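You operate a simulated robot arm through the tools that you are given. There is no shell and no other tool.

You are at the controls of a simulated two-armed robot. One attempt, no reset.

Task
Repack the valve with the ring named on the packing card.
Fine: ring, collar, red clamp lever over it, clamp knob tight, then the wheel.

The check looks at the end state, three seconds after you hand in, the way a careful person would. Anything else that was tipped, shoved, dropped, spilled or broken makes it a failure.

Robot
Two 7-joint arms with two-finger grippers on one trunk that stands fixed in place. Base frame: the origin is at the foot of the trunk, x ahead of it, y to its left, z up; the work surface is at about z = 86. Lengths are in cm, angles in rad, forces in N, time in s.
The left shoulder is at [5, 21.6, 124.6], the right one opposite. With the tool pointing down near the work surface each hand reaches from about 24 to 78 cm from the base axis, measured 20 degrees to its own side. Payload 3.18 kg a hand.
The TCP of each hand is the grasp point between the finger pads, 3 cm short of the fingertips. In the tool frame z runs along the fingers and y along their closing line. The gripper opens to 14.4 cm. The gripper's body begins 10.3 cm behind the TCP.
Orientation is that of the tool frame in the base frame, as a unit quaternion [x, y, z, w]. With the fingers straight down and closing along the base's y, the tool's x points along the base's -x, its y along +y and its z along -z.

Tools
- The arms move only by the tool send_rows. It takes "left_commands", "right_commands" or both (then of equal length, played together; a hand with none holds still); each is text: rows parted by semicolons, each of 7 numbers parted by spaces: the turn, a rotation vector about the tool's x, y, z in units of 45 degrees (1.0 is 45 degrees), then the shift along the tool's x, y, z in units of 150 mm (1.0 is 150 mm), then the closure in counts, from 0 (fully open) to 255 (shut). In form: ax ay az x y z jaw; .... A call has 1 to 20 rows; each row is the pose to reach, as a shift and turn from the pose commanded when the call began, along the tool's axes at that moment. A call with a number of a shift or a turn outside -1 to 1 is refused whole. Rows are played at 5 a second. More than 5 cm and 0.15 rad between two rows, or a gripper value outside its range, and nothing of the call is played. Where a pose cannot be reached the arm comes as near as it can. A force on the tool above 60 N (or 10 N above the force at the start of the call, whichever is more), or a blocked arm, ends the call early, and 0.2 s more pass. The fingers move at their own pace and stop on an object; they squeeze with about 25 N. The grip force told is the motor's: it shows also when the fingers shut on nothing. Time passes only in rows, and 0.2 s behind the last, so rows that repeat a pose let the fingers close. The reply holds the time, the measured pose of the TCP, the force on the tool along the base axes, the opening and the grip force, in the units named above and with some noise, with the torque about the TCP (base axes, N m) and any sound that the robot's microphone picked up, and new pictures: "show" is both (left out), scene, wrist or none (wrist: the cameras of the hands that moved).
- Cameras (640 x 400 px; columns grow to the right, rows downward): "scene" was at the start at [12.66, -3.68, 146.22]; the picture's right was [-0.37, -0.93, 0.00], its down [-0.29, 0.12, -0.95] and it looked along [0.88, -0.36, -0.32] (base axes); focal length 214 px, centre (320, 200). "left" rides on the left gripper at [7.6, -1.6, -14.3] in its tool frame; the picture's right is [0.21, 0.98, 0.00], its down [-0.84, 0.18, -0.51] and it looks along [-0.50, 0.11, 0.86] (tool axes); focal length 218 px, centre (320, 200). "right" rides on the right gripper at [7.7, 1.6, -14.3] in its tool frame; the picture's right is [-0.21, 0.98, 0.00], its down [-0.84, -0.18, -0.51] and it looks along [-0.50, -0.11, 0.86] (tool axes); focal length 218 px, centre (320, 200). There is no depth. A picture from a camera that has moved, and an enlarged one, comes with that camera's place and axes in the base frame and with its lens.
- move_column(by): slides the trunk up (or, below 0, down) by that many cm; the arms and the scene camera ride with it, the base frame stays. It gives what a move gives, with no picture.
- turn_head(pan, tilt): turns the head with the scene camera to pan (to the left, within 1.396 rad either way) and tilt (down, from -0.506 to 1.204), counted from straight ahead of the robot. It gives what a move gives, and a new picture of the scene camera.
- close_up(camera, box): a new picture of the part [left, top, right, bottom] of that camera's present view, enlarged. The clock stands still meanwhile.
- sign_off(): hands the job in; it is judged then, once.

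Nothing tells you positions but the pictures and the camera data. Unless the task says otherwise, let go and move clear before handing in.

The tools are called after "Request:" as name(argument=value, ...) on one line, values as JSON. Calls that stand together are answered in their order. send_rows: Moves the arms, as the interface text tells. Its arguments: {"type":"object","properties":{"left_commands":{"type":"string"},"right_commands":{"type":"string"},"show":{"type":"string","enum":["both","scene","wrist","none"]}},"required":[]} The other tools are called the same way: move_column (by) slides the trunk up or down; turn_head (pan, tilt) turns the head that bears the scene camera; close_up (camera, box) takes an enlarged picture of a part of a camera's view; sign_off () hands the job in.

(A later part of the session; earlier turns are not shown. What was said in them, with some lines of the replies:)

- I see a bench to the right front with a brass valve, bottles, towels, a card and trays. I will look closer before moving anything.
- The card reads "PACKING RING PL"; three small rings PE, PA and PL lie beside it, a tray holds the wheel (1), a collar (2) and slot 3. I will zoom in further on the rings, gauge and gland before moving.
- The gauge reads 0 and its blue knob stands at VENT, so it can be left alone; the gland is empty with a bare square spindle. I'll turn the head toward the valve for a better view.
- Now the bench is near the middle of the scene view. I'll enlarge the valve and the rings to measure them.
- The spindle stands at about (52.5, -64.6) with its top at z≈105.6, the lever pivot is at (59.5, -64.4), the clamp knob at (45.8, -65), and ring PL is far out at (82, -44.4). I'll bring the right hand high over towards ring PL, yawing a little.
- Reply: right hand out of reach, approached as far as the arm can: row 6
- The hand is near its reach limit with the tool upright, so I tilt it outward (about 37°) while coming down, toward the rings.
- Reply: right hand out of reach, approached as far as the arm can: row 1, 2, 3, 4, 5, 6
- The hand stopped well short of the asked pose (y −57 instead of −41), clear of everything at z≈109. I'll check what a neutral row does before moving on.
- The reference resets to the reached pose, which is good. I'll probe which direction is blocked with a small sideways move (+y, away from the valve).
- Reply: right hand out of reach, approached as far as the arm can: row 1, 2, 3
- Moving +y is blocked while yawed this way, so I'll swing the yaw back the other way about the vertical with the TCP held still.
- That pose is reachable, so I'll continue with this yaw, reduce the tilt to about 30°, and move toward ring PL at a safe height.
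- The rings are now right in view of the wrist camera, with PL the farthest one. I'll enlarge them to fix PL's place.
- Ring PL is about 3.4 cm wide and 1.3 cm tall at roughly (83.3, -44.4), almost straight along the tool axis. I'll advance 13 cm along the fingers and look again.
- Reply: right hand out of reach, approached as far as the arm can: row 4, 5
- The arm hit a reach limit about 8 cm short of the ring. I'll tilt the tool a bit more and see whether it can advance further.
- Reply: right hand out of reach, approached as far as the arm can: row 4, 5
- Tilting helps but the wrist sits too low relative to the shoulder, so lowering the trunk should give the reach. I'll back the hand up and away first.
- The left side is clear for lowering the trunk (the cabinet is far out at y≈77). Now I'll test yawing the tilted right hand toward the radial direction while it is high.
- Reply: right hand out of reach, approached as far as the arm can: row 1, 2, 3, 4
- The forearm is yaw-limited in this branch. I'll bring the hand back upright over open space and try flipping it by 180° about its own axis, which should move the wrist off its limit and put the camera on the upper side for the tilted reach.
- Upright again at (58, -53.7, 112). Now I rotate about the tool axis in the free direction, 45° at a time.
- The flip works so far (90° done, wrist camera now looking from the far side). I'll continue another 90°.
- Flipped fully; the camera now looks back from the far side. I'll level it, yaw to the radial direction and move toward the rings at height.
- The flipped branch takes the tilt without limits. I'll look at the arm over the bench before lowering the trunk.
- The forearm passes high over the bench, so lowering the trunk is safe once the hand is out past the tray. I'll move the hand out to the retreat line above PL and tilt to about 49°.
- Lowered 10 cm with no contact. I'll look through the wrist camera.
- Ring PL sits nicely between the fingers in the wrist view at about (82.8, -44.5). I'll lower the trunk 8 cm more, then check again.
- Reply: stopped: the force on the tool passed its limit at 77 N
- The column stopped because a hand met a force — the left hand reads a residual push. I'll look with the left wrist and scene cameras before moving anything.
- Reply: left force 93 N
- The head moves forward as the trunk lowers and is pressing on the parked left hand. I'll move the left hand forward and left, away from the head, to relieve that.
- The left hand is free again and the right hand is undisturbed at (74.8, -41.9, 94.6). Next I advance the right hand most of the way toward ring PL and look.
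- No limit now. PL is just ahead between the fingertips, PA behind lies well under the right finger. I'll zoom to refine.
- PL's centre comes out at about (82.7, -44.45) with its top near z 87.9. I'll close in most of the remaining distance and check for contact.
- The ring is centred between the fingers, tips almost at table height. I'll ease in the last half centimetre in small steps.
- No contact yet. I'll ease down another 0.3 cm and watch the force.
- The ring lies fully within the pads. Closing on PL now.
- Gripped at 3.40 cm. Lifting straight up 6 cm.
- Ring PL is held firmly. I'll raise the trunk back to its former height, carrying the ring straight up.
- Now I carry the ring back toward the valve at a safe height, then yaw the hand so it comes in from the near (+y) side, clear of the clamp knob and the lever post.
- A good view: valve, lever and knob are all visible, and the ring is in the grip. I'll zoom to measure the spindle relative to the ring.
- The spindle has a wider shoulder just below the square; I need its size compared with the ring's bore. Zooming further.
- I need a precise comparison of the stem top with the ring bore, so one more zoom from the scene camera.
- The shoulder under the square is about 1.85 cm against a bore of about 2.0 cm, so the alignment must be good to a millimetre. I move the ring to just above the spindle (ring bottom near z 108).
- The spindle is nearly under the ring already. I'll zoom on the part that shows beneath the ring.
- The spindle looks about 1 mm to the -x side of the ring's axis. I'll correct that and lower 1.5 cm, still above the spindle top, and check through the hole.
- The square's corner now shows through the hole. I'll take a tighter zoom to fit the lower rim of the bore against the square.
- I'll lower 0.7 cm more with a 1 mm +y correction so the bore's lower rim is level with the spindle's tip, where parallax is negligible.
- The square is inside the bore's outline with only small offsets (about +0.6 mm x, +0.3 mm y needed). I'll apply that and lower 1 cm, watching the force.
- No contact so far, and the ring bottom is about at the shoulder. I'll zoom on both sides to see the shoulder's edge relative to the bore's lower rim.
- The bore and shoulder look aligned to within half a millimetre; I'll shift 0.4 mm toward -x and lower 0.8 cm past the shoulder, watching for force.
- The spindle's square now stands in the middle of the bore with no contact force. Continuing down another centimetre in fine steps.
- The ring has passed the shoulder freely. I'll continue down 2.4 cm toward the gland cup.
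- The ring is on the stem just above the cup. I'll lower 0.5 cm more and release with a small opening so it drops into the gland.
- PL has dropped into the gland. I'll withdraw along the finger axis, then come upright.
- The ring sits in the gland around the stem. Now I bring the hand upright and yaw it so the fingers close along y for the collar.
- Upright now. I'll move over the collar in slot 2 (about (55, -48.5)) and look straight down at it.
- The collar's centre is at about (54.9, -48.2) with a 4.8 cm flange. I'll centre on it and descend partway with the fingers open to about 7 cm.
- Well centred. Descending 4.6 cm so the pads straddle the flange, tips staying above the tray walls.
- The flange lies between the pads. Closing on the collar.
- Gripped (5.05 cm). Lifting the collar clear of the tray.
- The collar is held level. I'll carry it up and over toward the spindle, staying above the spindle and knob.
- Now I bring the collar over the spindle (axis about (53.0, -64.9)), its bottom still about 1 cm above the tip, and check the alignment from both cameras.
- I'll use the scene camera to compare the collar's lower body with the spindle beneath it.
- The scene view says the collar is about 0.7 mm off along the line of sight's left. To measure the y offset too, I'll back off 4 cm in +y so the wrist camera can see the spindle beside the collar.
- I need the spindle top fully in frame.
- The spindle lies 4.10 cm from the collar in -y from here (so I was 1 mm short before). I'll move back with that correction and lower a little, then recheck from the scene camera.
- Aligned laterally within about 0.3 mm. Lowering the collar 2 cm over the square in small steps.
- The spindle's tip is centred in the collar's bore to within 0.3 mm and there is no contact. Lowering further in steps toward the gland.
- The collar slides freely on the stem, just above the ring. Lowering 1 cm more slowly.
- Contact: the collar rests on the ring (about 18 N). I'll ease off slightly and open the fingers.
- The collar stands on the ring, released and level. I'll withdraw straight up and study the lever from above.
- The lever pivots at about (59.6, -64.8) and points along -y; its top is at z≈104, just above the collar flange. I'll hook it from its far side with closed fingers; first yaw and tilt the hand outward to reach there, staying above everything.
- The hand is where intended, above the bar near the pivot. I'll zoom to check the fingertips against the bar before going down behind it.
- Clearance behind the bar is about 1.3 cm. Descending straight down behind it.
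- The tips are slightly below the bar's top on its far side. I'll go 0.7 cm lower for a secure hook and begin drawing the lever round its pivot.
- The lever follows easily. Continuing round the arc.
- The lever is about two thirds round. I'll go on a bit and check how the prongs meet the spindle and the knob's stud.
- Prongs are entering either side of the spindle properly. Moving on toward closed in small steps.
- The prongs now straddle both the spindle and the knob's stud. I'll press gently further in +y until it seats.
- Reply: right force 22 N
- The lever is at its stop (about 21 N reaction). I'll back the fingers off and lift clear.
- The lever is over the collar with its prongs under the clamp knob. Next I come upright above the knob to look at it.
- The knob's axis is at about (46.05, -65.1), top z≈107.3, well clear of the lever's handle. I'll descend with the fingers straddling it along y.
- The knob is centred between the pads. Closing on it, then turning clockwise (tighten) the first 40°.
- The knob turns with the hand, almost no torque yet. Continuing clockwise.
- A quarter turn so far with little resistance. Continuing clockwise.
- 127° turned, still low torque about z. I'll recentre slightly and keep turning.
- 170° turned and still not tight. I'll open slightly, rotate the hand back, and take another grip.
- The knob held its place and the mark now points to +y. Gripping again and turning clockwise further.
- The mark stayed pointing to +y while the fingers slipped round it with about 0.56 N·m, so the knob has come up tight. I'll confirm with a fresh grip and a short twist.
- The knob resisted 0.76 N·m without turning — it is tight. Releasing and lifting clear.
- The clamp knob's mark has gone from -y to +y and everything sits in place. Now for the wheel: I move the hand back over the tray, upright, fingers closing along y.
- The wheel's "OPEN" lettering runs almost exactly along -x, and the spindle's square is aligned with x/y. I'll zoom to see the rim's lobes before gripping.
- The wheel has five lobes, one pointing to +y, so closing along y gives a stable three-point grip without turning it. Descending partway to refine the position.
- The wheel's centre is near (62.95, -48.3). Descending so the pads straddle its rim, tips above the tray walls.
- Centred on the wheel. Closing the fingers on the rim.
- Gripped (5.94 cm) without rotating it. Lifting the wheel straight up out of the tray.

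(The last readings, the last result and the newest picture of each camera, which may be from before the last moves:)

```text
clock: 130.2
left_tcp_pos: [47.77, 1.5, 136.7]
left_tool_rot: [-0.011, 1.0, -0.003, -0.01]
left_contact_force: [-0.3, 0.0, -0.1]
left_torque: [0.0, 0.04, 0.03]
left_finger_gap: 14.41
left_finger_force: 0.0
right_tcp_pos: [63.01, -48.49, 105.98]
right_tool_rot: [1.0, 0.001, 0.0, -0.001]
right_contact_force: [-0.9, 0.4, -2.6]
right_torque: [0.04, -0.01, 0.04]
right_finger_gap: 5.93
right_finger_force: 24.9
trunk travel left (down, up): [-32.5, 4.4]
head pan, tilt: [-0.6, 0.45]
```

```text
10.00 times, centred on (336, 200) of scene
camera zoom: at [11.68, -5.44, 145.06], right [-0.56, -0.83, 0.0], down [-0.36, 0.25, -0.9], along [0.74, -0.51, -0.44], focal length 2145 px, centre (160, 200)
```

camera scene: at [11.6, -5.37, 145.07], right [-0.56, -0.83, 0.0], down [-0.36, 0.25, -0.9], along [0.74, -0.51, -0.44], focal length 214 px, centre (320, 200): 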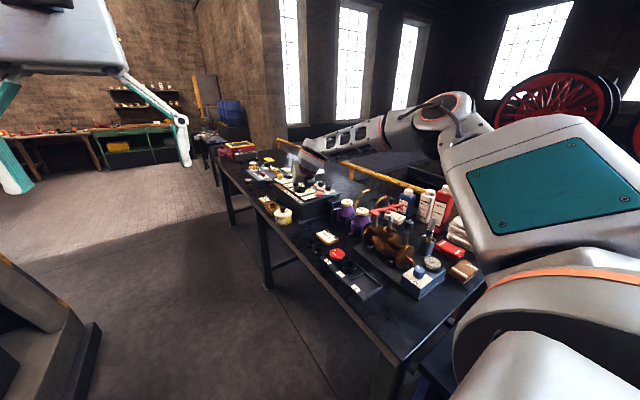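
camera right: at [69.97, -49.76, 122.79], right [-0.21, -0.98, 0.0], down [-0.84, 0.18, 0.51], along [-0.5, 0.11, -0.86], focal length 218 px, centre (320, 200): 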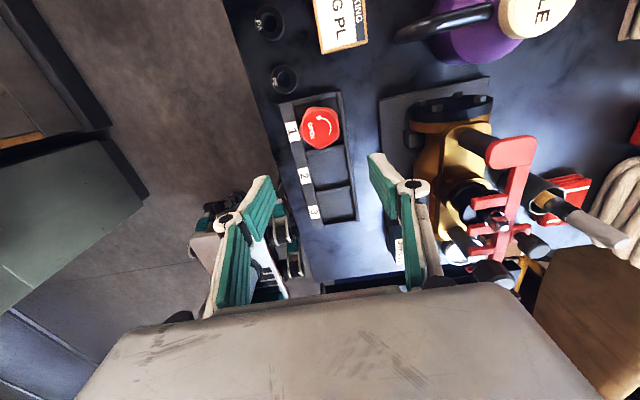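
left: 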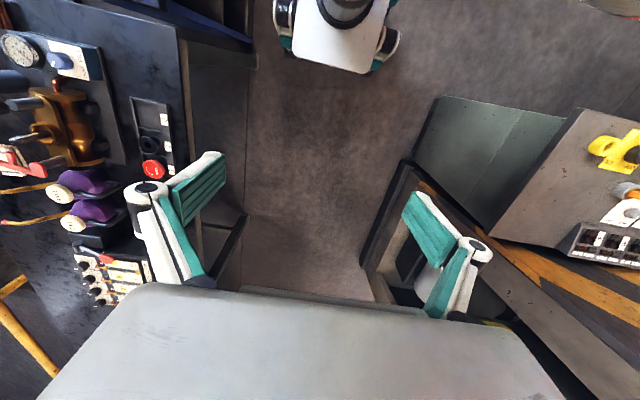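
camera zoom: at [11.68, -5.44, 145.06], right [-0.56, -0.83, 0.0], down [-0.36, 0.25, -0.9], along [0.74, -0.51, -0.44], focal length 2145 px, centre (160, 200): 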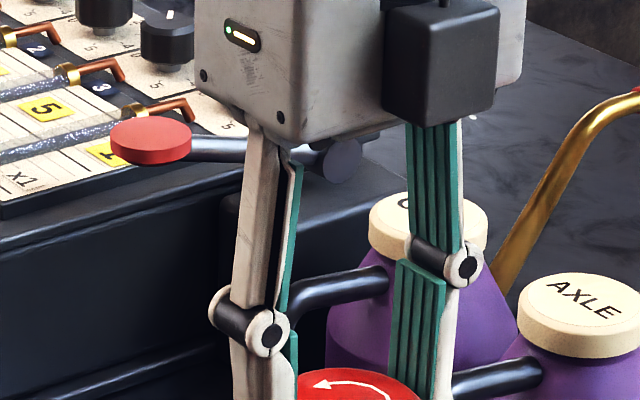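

The wheel is held level. I'll carry it up and over toward the spindle.

Request:
send_rows(right_commands="0 0 0 0 0 -0.25 255; 0 0 0 -0.05 0.08 -0.5 255; 0 0 0 -0.18 0.28 -0.54 255; 0 0 0 -0.32 0.5 -0.54 255; 0 0 0 -0.45 0.72 -0.54 255; 0 0 0 -0.55 0.88 -0.54 255; 0 0 0 -0.55 0.88 -0.54 255", show="none")

Request:
close_up(camera="right", box=[320, 110, 400, 160])

Request:
close_up(camera="scene", box=[352, 185, 416, 225])

```text
clock: 131.8
left_tcp_pos: [47.84, 1.66, 136.69]
left_tool_rot: [-0.011, 1.0, -0.004, -0.01]
left_contact_force: [0.1, -0.9, -0.3]
left_torque: [0.0, -0.03, -0.03]
left_finger_gap: 14.4
left_finger_force: 0.1
right_tcp_pos: [54.82, -61.63, 114.02]
right_tool_rot: [1.0, 0.001, 0.0, 0.0]
right_contact_force: [-0.3, 1.2, -2.7]
right_torque: [-0.02, -0.01, 0.01]
right_finger_gap: 5.91
right_finger_force: 25.2
trunk travel left (down, up): [-32.5, 4.4]
head pan, tilt: [-0.6, 0.45]
```

```text
8.00 times, centred on (360, 135) of right
camera zoom: at [62.46, -63.23, 128.19], right [-0.21, -0.98, 0.0], down [-0.84, 0.18, 0.51], along [-0.5, 0.11, -0.86], focal length 1746 px, centre (0, 720)
```

zoom: 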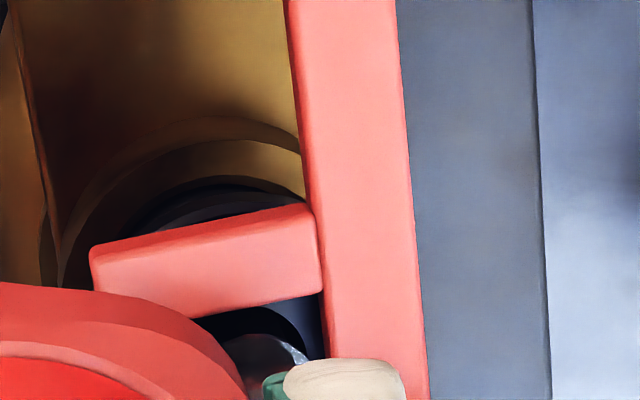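

```text
10.00 times, centred on (384, 205) of scene
camera zoom: at [11.63, -5.37, 145.07], right [-0.56, -0.83, 0.0], down [-0.36, 0.25, -0.9], along [0.74, -0.51, -0.44], focal length 2145 px, centre (-320, 150)
```

zoom: 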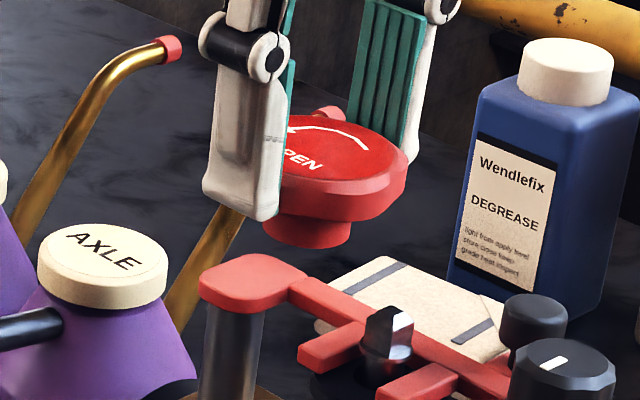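

Moving the wheel over the spindle, hub still about 1.5 cm above its tip, then checking from the scene camera.

Request:
send_rows(right_commands="0 0 0 -0.06 0.113 0 255; 0 0 0 -0.121 0.226 0 255; 0 0 0 -0.121 0.226 0.133 255; 0 0 0 -0.121 0.226 0.133 255", show="none")

Request:
close_up(camera="scene", box=[376, 195, 408, 215])

Request:
close_up(camera="scene", box=[368, 200, 416, 230])

```text
clock: 132.8
left_tcp_pos: [47.68, 1.56, 136.82]
left_tool_rot: [-0.011, 1.0, -0.004, -0.011]
left_contact_force: [0.1, 0.0, -0.2]
left_torque: [0.01, -0.03, -0.02]
left_finger_gap: 14.42
left_finger_force: 0.1
right_tcp_pos: [52.86, -65.04, 112.11]
right_tool_rot: [1.0, 0.001, 0.0, 0.0]
right_contact_force: [0.5, 0.0, -2.1]
right_torque: [-0.01, -0.02, 0.01]
right_finger_gap: 5.93
right_finger_force: 25.3
trunk travel left (down, up): [-32.5, 4.4]
head pan, tilt: [-0.6, 0.45]
```

```text
16.00 times, centred on (392, 205) of scene
camera zoom: at [11.55, -5.35, 145.08], right [-0.56, -0.83, 0.0], down [-0.36, 0.25, -0.9], along [0.74, -0.51, -0.43], focal length 3432 px, centre (-832, 120)
```

zoom: 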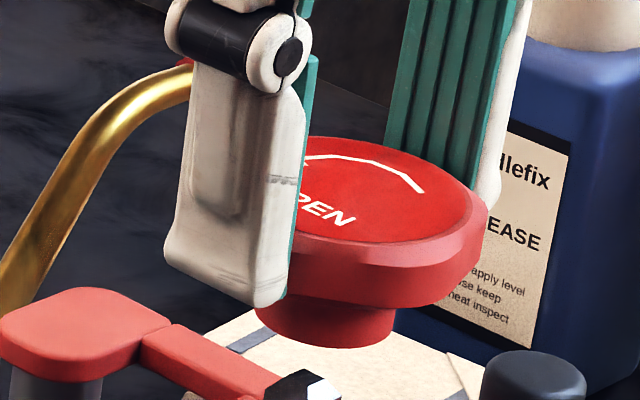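

```text
13.33 times, centred on (392, 215) of scene
camera zoom: at [11.55, -5.35, 145.08], right [-0.56, -0.83, 0.0], down [-0.36, 0.25, -0.9], along [0.74, -0.51, -0.43], focal length 2860 px, centre (-640, 0)
```

zoom: 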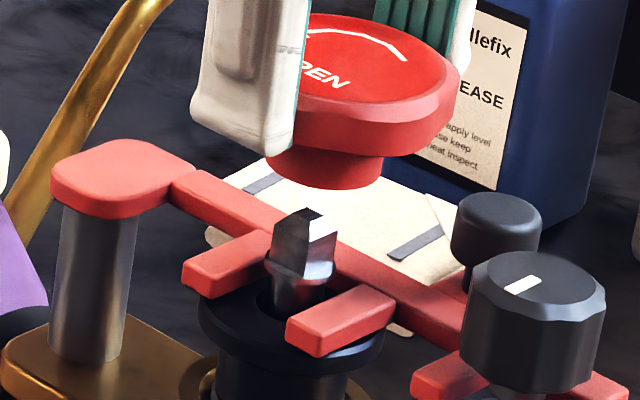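

Hub and spindle look slightly offset; a tighter zoom to measure it.

Request:
close_up(camera="scene", box=[372, 204, 404, 224])

```text
16.00 times, centred on (388, 214) of scene
camera zoom: at [11.55, -5.35, 145.08], right [-0.56, -0.83, 0.0], down [-0.36, 0.25, -0.9], along [0.74, -0.51, -0.43], focal length 3432 px, centre (-768, -24)
```

zoom: 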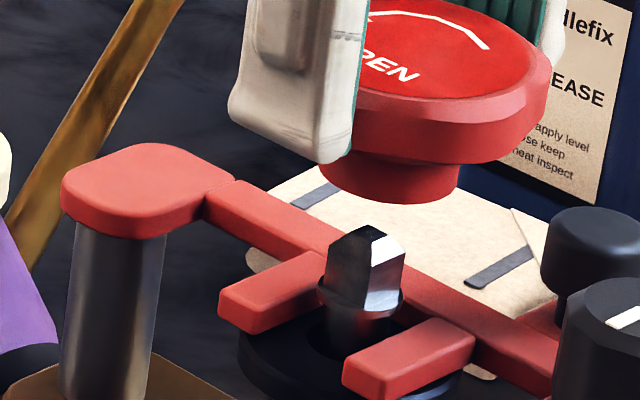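

The wheel sits about 2 mm too far to the scene's right; I'll shift it (+2.1 mm x, +0.5 mm y) and lower 1 cm, then recheck.

Request:
send_rows(right_commands="0 0 0 0.014 -0.003 0.02 255; 0 0 0 0.014 -0.003 0.04 255; 0 0 0 0.014 -0.003 0.06 255; 0 0 0 0.014 -0.003 0.06 255", show="none")

Request:
close_up(camera="scene", box=[372, 206, 404, 226])

Request:
close_up(camera="right", box=[240, 120, 400, 220])

```text
clock: 133.8
left_tcp_pos: [47.76, 1.54, 136.78]
left_tool_rot: [-0.011, 1.0, -0.003, -0.011]
left_contact_force: [0.3, 0.0, 0.3]
left_torque: [0.01, 0.04, 0.02]
left_finger_gap: 14.42
left_finger_force: 0.1
right_tcp_pos: [53.07, -65.0, 111.16]
right_tool_rot: [1.0, 0.0, 0.001, -0.001]
right_contact_force: [-0.8, 0.1, -3.8]
right_torque: [0.02, 0.0, 0.04]
right_finger_gap: 5.91
right_finger_force: 24.6
trunk travel left (down, up): [-32.5, 4.4]
head pan, tilt: [-0.6, 0.45]
```

```text
16.00 times, centred on (388, 216) of scene
camera zoom: at [11.6, -5.39, 145.08], right [-0.56, -0.83, 0.0], down [-0.36, 0.25, -0.9], along [0.74, -0.51, -0.44], focal length 3432 px, centre (-768, -56)
```

zoom: 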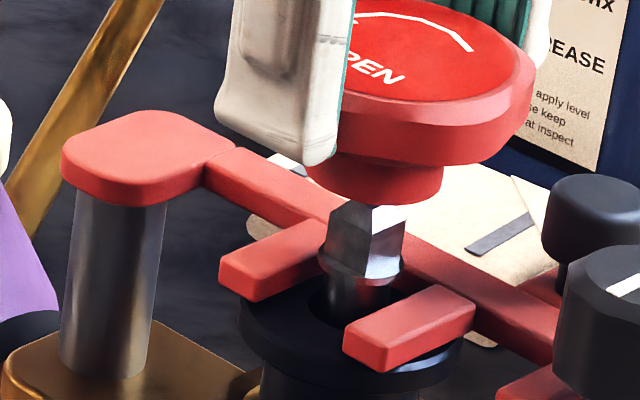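

```text
4.00 times, centred on (320, 170) of right
camera zoom: at [60.78, -66.55, 125.3], right [-0.21, -0.98, 0.0], down [-0.84, 0.18, 0.51], along [-0.5, 0.11, -0.86], focal length 873 px, centre (320, 320)
```

zoom: 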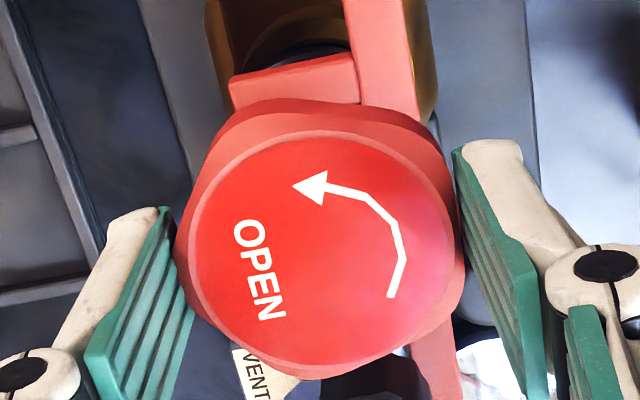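

Now aligned laterally. Lowering the wheel slowly onto the square, watching the force.

Request:
send_rows(right_commands="0 0 0 0 0 0.01 255; 0 0 0 0 0 0.02 255; 0 0 0 0 0 0.03 255; 0 0 0 0 0 0.04 255; 0 0 0 0 0 0.05 255; 0 0 0 0 0 0.06 255; 0 0 0 0 0 0.06 255", show="none")

Request:
close_up(camera="scene", box=[372, 206, 404, 226])

```text
clock: 135.4
left_tcp_pos: [47.87, 1.64, 136.68]
left_tool_rot: [-0.011, 1.0, -0.004, -0.01]
left_contact_force: [0.1, 0.4, 0.3]
left_torque: [0.02, 0.04, 0.01]
left_finger_gap: 14.4
left_finger_force: 0.1
right_tcp_pos: [53.13, -64.94, 110.2]
right_tool_rot: [1.0, 0.0, 0.0, -0.001]
right_contact_force: [0.0, 0.0, -2.9]
right_torque: [0.05, 0.0, -0.04]
right_finger_gap: 5.91
right_finger_force: 25.2
trunk travel left (down, up): [-32.5, 4.4]
head pan, tilt: [-0.6, 0.45]
```

```text
16.00 times, centred on (388, 216) of scene
camera zoom: at [11.61, -5.4, 145.07], right [-0.56, -0.83, 0.0], down [-0.36, 0.25, -0.9], along [0.74, -0.51, -0.44], focal length 3432 px, centre (-768, -56)
```

zoom: 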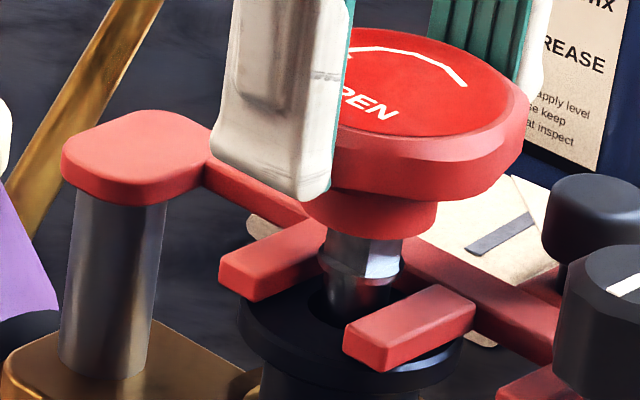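

No contact yet; the hub is coming down over the square. Continuing slowly.

Request:
send_rows(right_commands="0 0 0 0 0 0.01 255; 0 0 0 0 0 0.02 255; 0 0 0 0 0 0.03 255; 0 0 0 0 0 0.04 255; 0 0 0 0 0 0.04 255", show="none")

Request:
close_up(camera="scene", box=[372, 206, 404, 226])

```text
clock: 136.6
left_tcp_pos: [47.87, 1.64, 136.77]
left_tool_rot: [-0.012, 1.0, -0.004, -0.011]
left_contact_force: [0.2, -1.0, -0.8]
left_torque: [0.0, 0.03, 0.05]
left_finger_gap: 14.41
left_finger_force: 0.1
right_tcp_pos: [53.11, -64.87, 109.61]
right_tool_rot: [1.0, 0.001, 0.0, -0.002]
right_contact_force: [-0.6, 1.2, -2.4]
right_torque: [-0.02, 0.01, -0.03]
right_finger_gap: 5.92
right_finger_force: 24.9
trunk travel left (down, up): [-32.5, 4.4]
head pan, tilt: [-0.6, 0.45]
```

```text
16.00 times, centred on (388, 216) of scene
camera zoom: at [11.61, -5.4, 145.07], right [-0.56, -0.83, 0.0], down [-0.36, 0.25, -0.9], along [0.74, -0.51, -0.44], focal length 3432 px, centre (-768, -56)
```

zoom: 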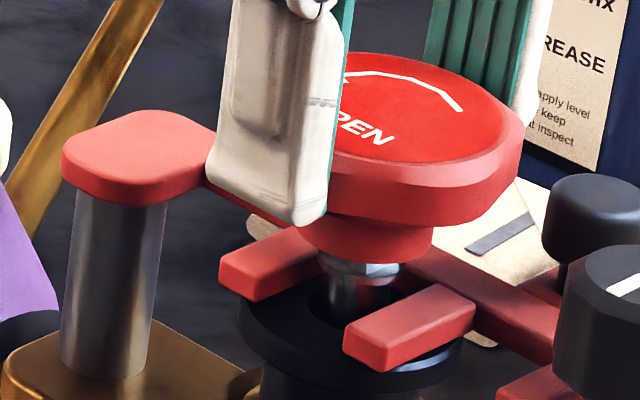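

The square is going into the socket freely. Lowering until it seats on the shoulder.

Request:
send_rows(right_commands="0 0 0 0 0 0.01 255; 0 0 0 0 0 0.02 255; 0 0 0 0 0 0.03 255; 0 0 0 0 0 0.03 255", show="none")

Request:
close_up(camera="scene", box=[372, 206, 404, 226])

```text
clock: 137.6
left_tcp_pos: [47.84, 1.65, 136.78]
left_tool_rot: [-0.011, 1.0, -0.003, -0.01]
left_contact_force: [-0.6, 0.3, 0.2]
left_torque: [-0.01, 0.01, 0.03]
left_finger_gap: 14.4
left_finger_force: 0.1
right_tcp_pos: [53.17, -64.88, 109.16]
right_tool_rot: [1.0, 0.001, -0.001, -0.001]
right_contact_force: [0.2, 0.3, -2.3]
right_torque: [0.01, 0.0, -0.03]
right_finger_gap: 5.93
right_finger_force: 24.9
trunk travel left (down, up): [-32.5, 4.4]
head pan, tilt: [-0.6, 0.45]
```

```text
16.00 times, centred on (388, 216) of scene
camera zoom: at [11.6, -5.4, 145.07], right [-0.56, -0.83, 0.0], down [-0.36, 0.25, -0.9], along [0.74, -0.51, -0.44], focal length 3432 px, centre (-768, -56)
```

zoom: 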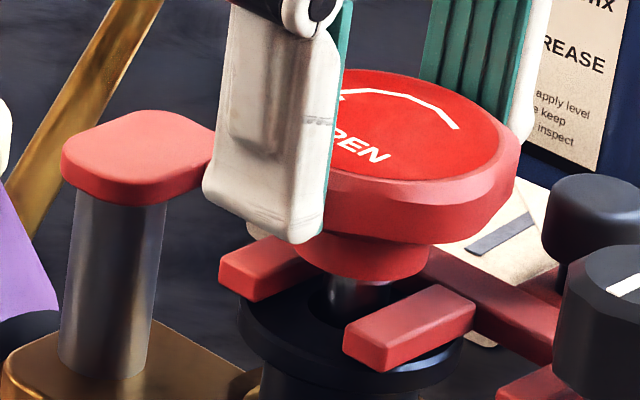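

Still free; a few more small steps.

Request:
send_rows(right_commands="0 0 0 0 0 0.007 255; 0 0 0 0 0 0.014 255; 0 0 0 0 0 0.02 255; 0 0 0 0 0 0.02 255", show="none")

Request:
close_up(camera="scene", box=[372, 206, 404, 226])

```text
clock: 138.6
left_tcp_pos: [47.77, 1.53, 136.87]
left_tool_rot: [-0.012, 1.0, -0.004, -0.011]
left_contact_force: [0.1, -0.1, -0.2]
left_torque: [-0.03, 0.02, 0.03]
left_finger_gap: 14.42
left_finger_force: 0.0
right_tcp_pos: [53.28, -64.9, 108.8]
right_tool_rot: [1.0, 0.0, 0.0, 0.0]
right_contact_force: [-0.4, 0.3, -1.2]
right_torque: [-0.04, -0.02, 0.0]
right_finger_gap: 5.92
right_finger_force: 25.1
trunk travel left (down, up): [-32.5, 4.4]
head pan, tilt: [-0.6, 0.45]
```

```text
16.00 times, centred on (388, 216) of scene
camera zoom: at [11.6, -5.39, 145.08], right [-0.56, -0.83, 0.0], down [-0.36, 0.25, -0.9], along [0.74, -0.51, -0.44], focal length 3432 px, centre (-768, -56)
```

zoom: 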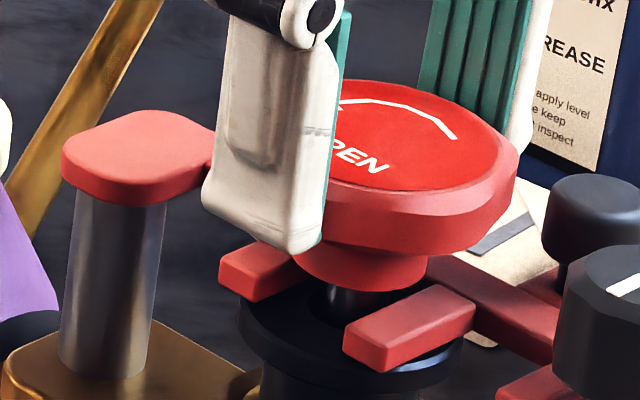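

Nearly down. Two more millimetre steps.

Request:
send_rows(right_commands="0 0 0 0 0 0.007 255; 0 0 0 0 0 0.013 255; 0 0 0 0 0 0.013 255", show="none")

Request:
close_up(camera="scene", box=[372, 206, 404, 226])

```text
clock: 139.4
left_tcp_pos: [47.66, 1.56, 136.93]
left_tool_rot: [-0.011, 1.0, -0.004, -0.01]
left_contact_force: [-0.1, -0.5, 0.4]
left_torque: [0.03, 0.04, 0.01]
left_finger_gap: 14.39
left_finger_force: 0.1
right_tcp_pos: [53.06, -64.84, 108.92]
right_tool_rot: [1.0, 0.0, 0.002, 0.0]
right_contact_force: [-3.0, -2.3, 10.0]
right_torque: [-0.14, 0.24, 0.02]
right_finger_gap: 5.94
right_finger_force: 25.2
trunk travel left (down, up): [-32.5, 4.4]
head pan, tilt: [-0.6, 0.45]
```

```text
16.00 times, centred on (388, 216) of scene
camera zoom: at [11.48, -5.31, 145.1], right [-0.56, -0.83, 0.0], down [-0.36, 0.25, -0.9], along [0.74, -0.51, -0.43], focal length 3432 px, centre (-768, -56)
```

zoom: 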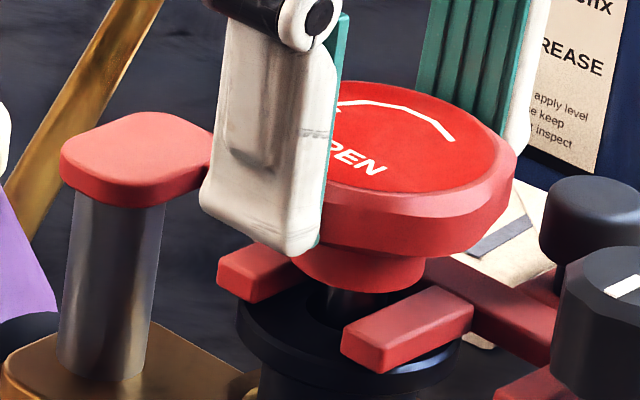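

Contact (10 N): the hub is down on the shoulder with the square fully inside. I'll ease off and open the fingers.

Request:
send_rows(right_commands="0 0 0 0 0 -0.006 255; 0 0 0 0 0 -0.008 255; 0 0 0 0 0 -0.008 230; 0 0 0 0 0 -0.008 150; 0 0 0 0 0 -0.008 125; 0 0 0 0 0 -0.008 120; 0 0 0 0 0 -0.008 120", show="none")

Request:
close_up(camera="scene", box=[372, 206, 404, 226])

Request:
close_up(camera="right", box=[240, 120, 400, 220])

```text
clock: 141.0
left_tcp_pos: [47.74, 1.46, 136.84]
left_tool_rot: [-0.012, 1.0, -0.004, -0.01]
left_contact_force: [0.3, 0.5, 0.9]
left_torque: [-0.01, 0.02, -0.04]
left_finger_gap: 14.41
left_finger_force: 0.1
right_tcp_pos: [53.11, -64.79, 108.93]
right_tool_rot: [1.0, 0.0, 0.0, -0.001]
right_contact_force: [0.3, -0.2, 0.1]
right_torque: [-0.07, 0.0, 0.0]
right_finger_gap: 7.62
right_finger_force: 0.0
trunk travel left (down, up): [-32.5, 4.4]
head pan, tilt: [-0.6, 0.45]
```

```text
16.00 times, centred on (388, 216) of scene
camera zoom: at [11.58, -5.37, 145.08], right [-0.56, -0.83, 0.0], down [-0.36, 0.25, -0.9], along [0.74, -0.51, -0.44], focal length 3432 px, centre (-768, -56)
```

zoom: 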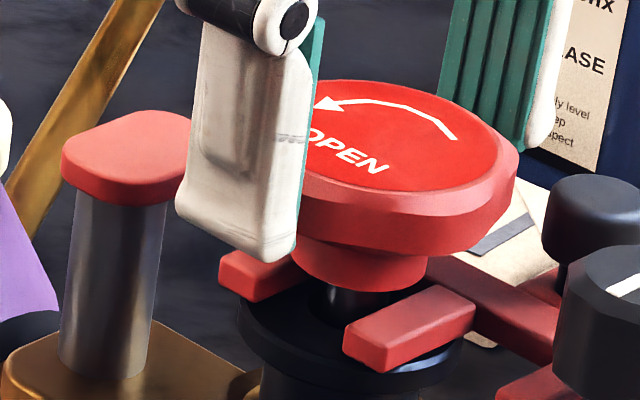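

```text
4.00 times, centred on (320, 170) of right
camera zoom: at [60.81, -66.55, 123.01], right [-0.21, -0.98, 0.0], down [-0.84, 0.18, 0.51], along [-0.5, 0.11, -0.86], focal length 873 px, centre (320, 320)
```

zoom: 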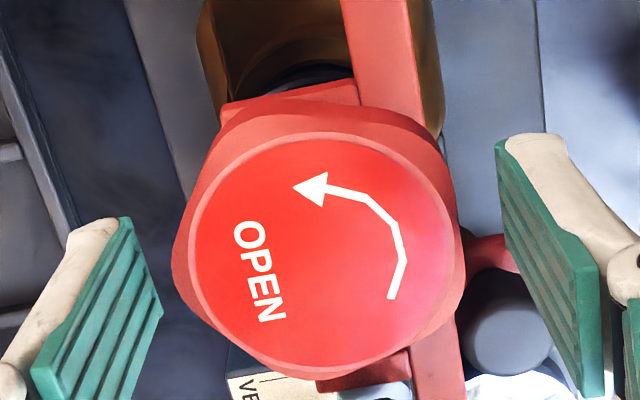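

The wheel stays put and level. Withdrawing straight up and away.

Request:
send_rows(right_commands="0 0 0 0 0 -0.1 120; 0 0 0 0 0 -0.3 120; 0 0 0 0 0 -0.55 120; 0 0 0 0 0 -0.8 120; 0 0 0 0 0 -0.98 120; 0 0 0 0 0 -0.98 120", show="wrist")

Request:
close_up(camera="scene", box=[352, 195, 432, 245])

Request:
close_up(camera="scene", box=[372, 208, 404, 228])

```text
clock: 142.4
left_tcp_pos: [47.72, 1.52, 136.8]
left_tool_rot: [-0.012, 1.0, -0.004, -0.011]
left_contact_force: [0.2, -0.4, -0.1]
left_torque: [-0.01, 0.02, 0.02]
left_finger_gap: 14.41
left_finger_force: 0.2
right_tcp_pos: [53.29, -64.93, 123.49]
right_tool_rot: [1.0, 0.0, -0.001, 0.0]
right_contact_force: [-1.5, -0.4, -0.6]
right_torque: [0.0, -0.01, -0.01]
right_finger_gap: 7.64
right_finger_force: 0.1
trunk travel left (down, up): [-32.5, 4.4]
head pan, tilt: [-0.6, 0.45]
camera right: at [60.84, -66.57, 137.72], right [-0.21, -0.98, 0.0], down [-0.84, 0.18, 0.51], along [-0.5, 0.11, -0.86], focal length 218 px, centre (320, 200)
```

right: 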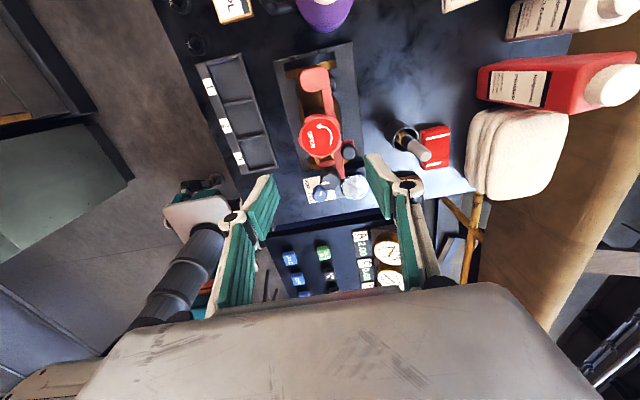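

```text
8.00 times, centred on (392, 220) of scene
camera zoom: at [11.6, -5.4, 145.07], right [-0.56, -0.83, 0.0], down [-0.36, 0.25, -0.9], along [0.74, -0.51, -0.44], focal length 1716 px, centre (-256, 40)
```

zoom: 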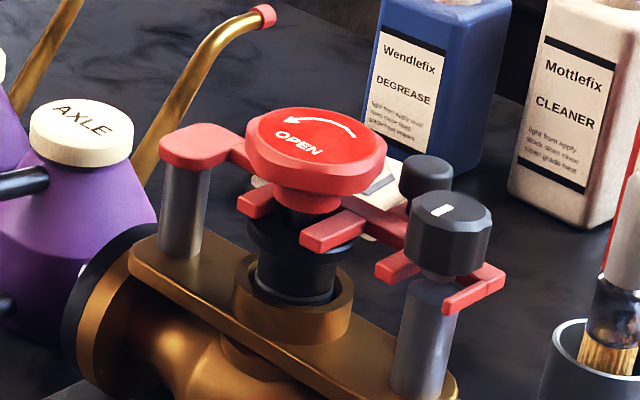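

```text
16.00 times, centred on (388, 218) of scene
camera zoom: at [11.6, -5.4, 145.07], right [-0.56, -0.83, 0.0], down [-0.36, 0.25, -0.9], along [0.74, -0.51, -0.44], focal length 3432 px, centre (-768, -88)
```

zoom: 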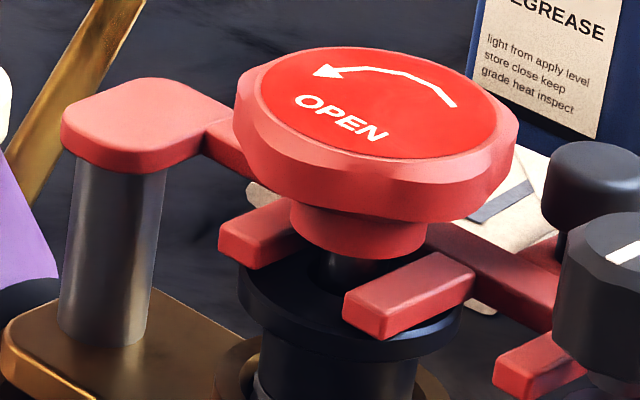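

All parts are on: ring, collar, lever, knob and wheel. I'll move the right hand clear and then inspect the whole bench.

Request:
send_rows(right_commands="0 0 0 -0.1 -0.2 -0.05 120; 0 0 0 -0.2 -0.4 -0.1 120; 0 0 0 -0.3 -0.6 -0.2 120; 0 0 0 -0.4 -0.8 -0.3 120; 0 0 0 -0.5 -1 -0.35 120; 0 0 0 -0.5 -1 -0.35 120", show="both")

Request:
close_up(camera="scene", box=[296, 200, 424, 280])

Request:
close_up(camera="scene", box=[376, 210, 504, 290])

Request:
close_up(camera="right", box=[330, 60, 490, 160])

```text
clock: 143.8
left_tcp_pos: [47.77, 1.5, 136.76]
left_tool_rot: [-0.011, 1.0, -0.003, -0.01]
left_contact_force: [-0.4, 0.0, 0.2]
left_torque: [0.02, 0.03, 0.0]
left_finger_gap: 14.4
left_finger_force: 0.0
right_tcp_pos: [45.71, -49.96, 128.75]
right_tool_rot: [1.0, 0.001, 0.0, -0.001]
right_contact_force: [-0.8, 0.3, -0.1]
right_torque: [-0.02, 0.03, -0.02]
right_finger_gap: 7.62
right_finger_force: 0.0
trunk travel left (down, up): [-32.5, 4.4]
head pan, tilt: [-0.6, 0.45]
camera scene: at [11.64, -5.43, 145.07], right [-0.56, -0.83, 0.0], down [-0.36, 0.25, -0.9], along [0.74, -0.51, -0.44], focal length 214 px, centre (320, 200)
camera right: at [53.34, -51.56, 142.91], right [-0.21, -0.98, 0.0], down [-0.84, 0.18, 0.51], along [-0.5, 0.11, -0.86], focal length 218 px, centre (320, 200)
```

scene: 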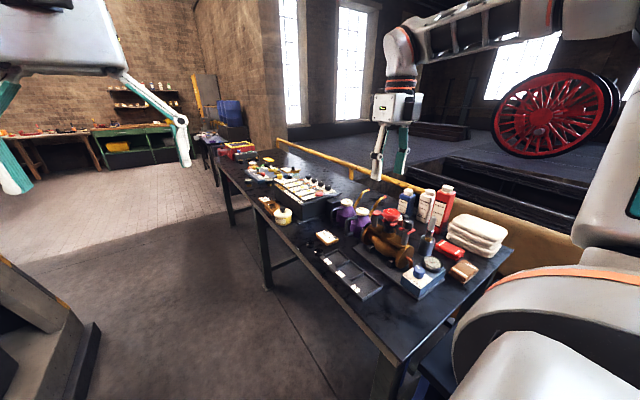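
right: 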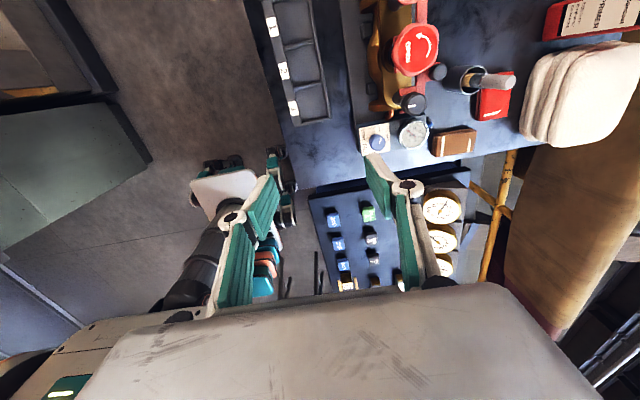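

```text
5.00 times, centred on (360, 240) of scene
camera zoom: at [11.64, -5.43, 145.07], right [-0.56, -0.83, 0.0], down [-0.36, 0.25, -0.9], along [0.74, -0.51, -0.44], focal length 1072 px, centre (120, 0)
```

zoom: 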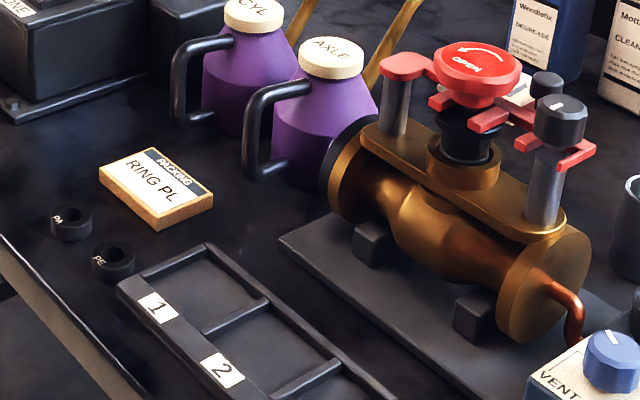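

```text
5.00 times, centred on (440, 250) of scene
camera zoom: at [11.64, -5.43, 145.07], right [-0.56, -0.83, 0.0], down [-0.36, 0.25, -0.9], along [0.74, -0.51, -0.44], focal length 1072 px, centre (-280, -50)
```

zoom: 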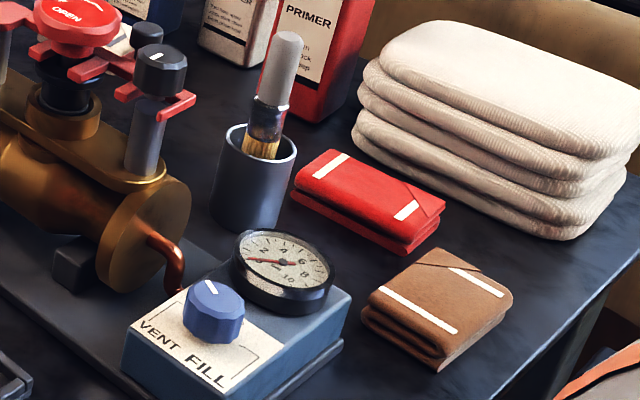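

```text
4.00 times, centred on (410, 110) of right
camera zoom: at [53.34, -51.56, 142.91], right [-0.21, -0.98, 0.0], down [-0.84, 0.18, 0.51], along [-0.5, 0.11, -0.86], focal length 873 px, centre (-40, 560)
```

zoom: 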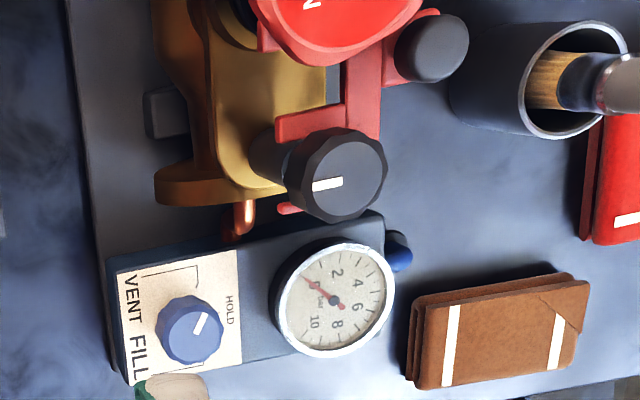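

I see the valve fully assembled: ring PL is in the gland, with the collar on it and the red lever over the collar. The knob is turned half a turn to its stop, and the wheel sits on the square. Rings PA and PE, the card, tray, cans and brush are where they were, the gauge reads 0 at VENT, and both hands are empty and clear, so I'm handing in.

Request:
sign_off()

```text
The job is handed in.
```

The valve is repacked and I have handed the job in; I have not seen the check's result.

- **Ring:** PL, the one named on the card, is in the gland around the spindle.
- **Collar:** it stands on the ring, with its flange just under the lever.
- **Lever:** the red lever is swung over the collar to its stop, with its prongs either side of the spindle and under the clamp knob.
- **Clamp knob:** I turned it clockwise half a turn until it stopped. It then held against about 0.8 N·m without turning further.
- **Wheel:** it sits on the spindle's square, down on the shoulder. I did not turn the valve with it.

While lowering the trunk to reach the ring, the robot's head pressed against its own parked left hand, with about 85 N at the highest reading. I moved the hand away. It touched nothing on the bench.

In the last pictures nothing else on the bench had moved. The gauge read 0 with its knob still at VENT. Both hands were empty and clear when I handed in.
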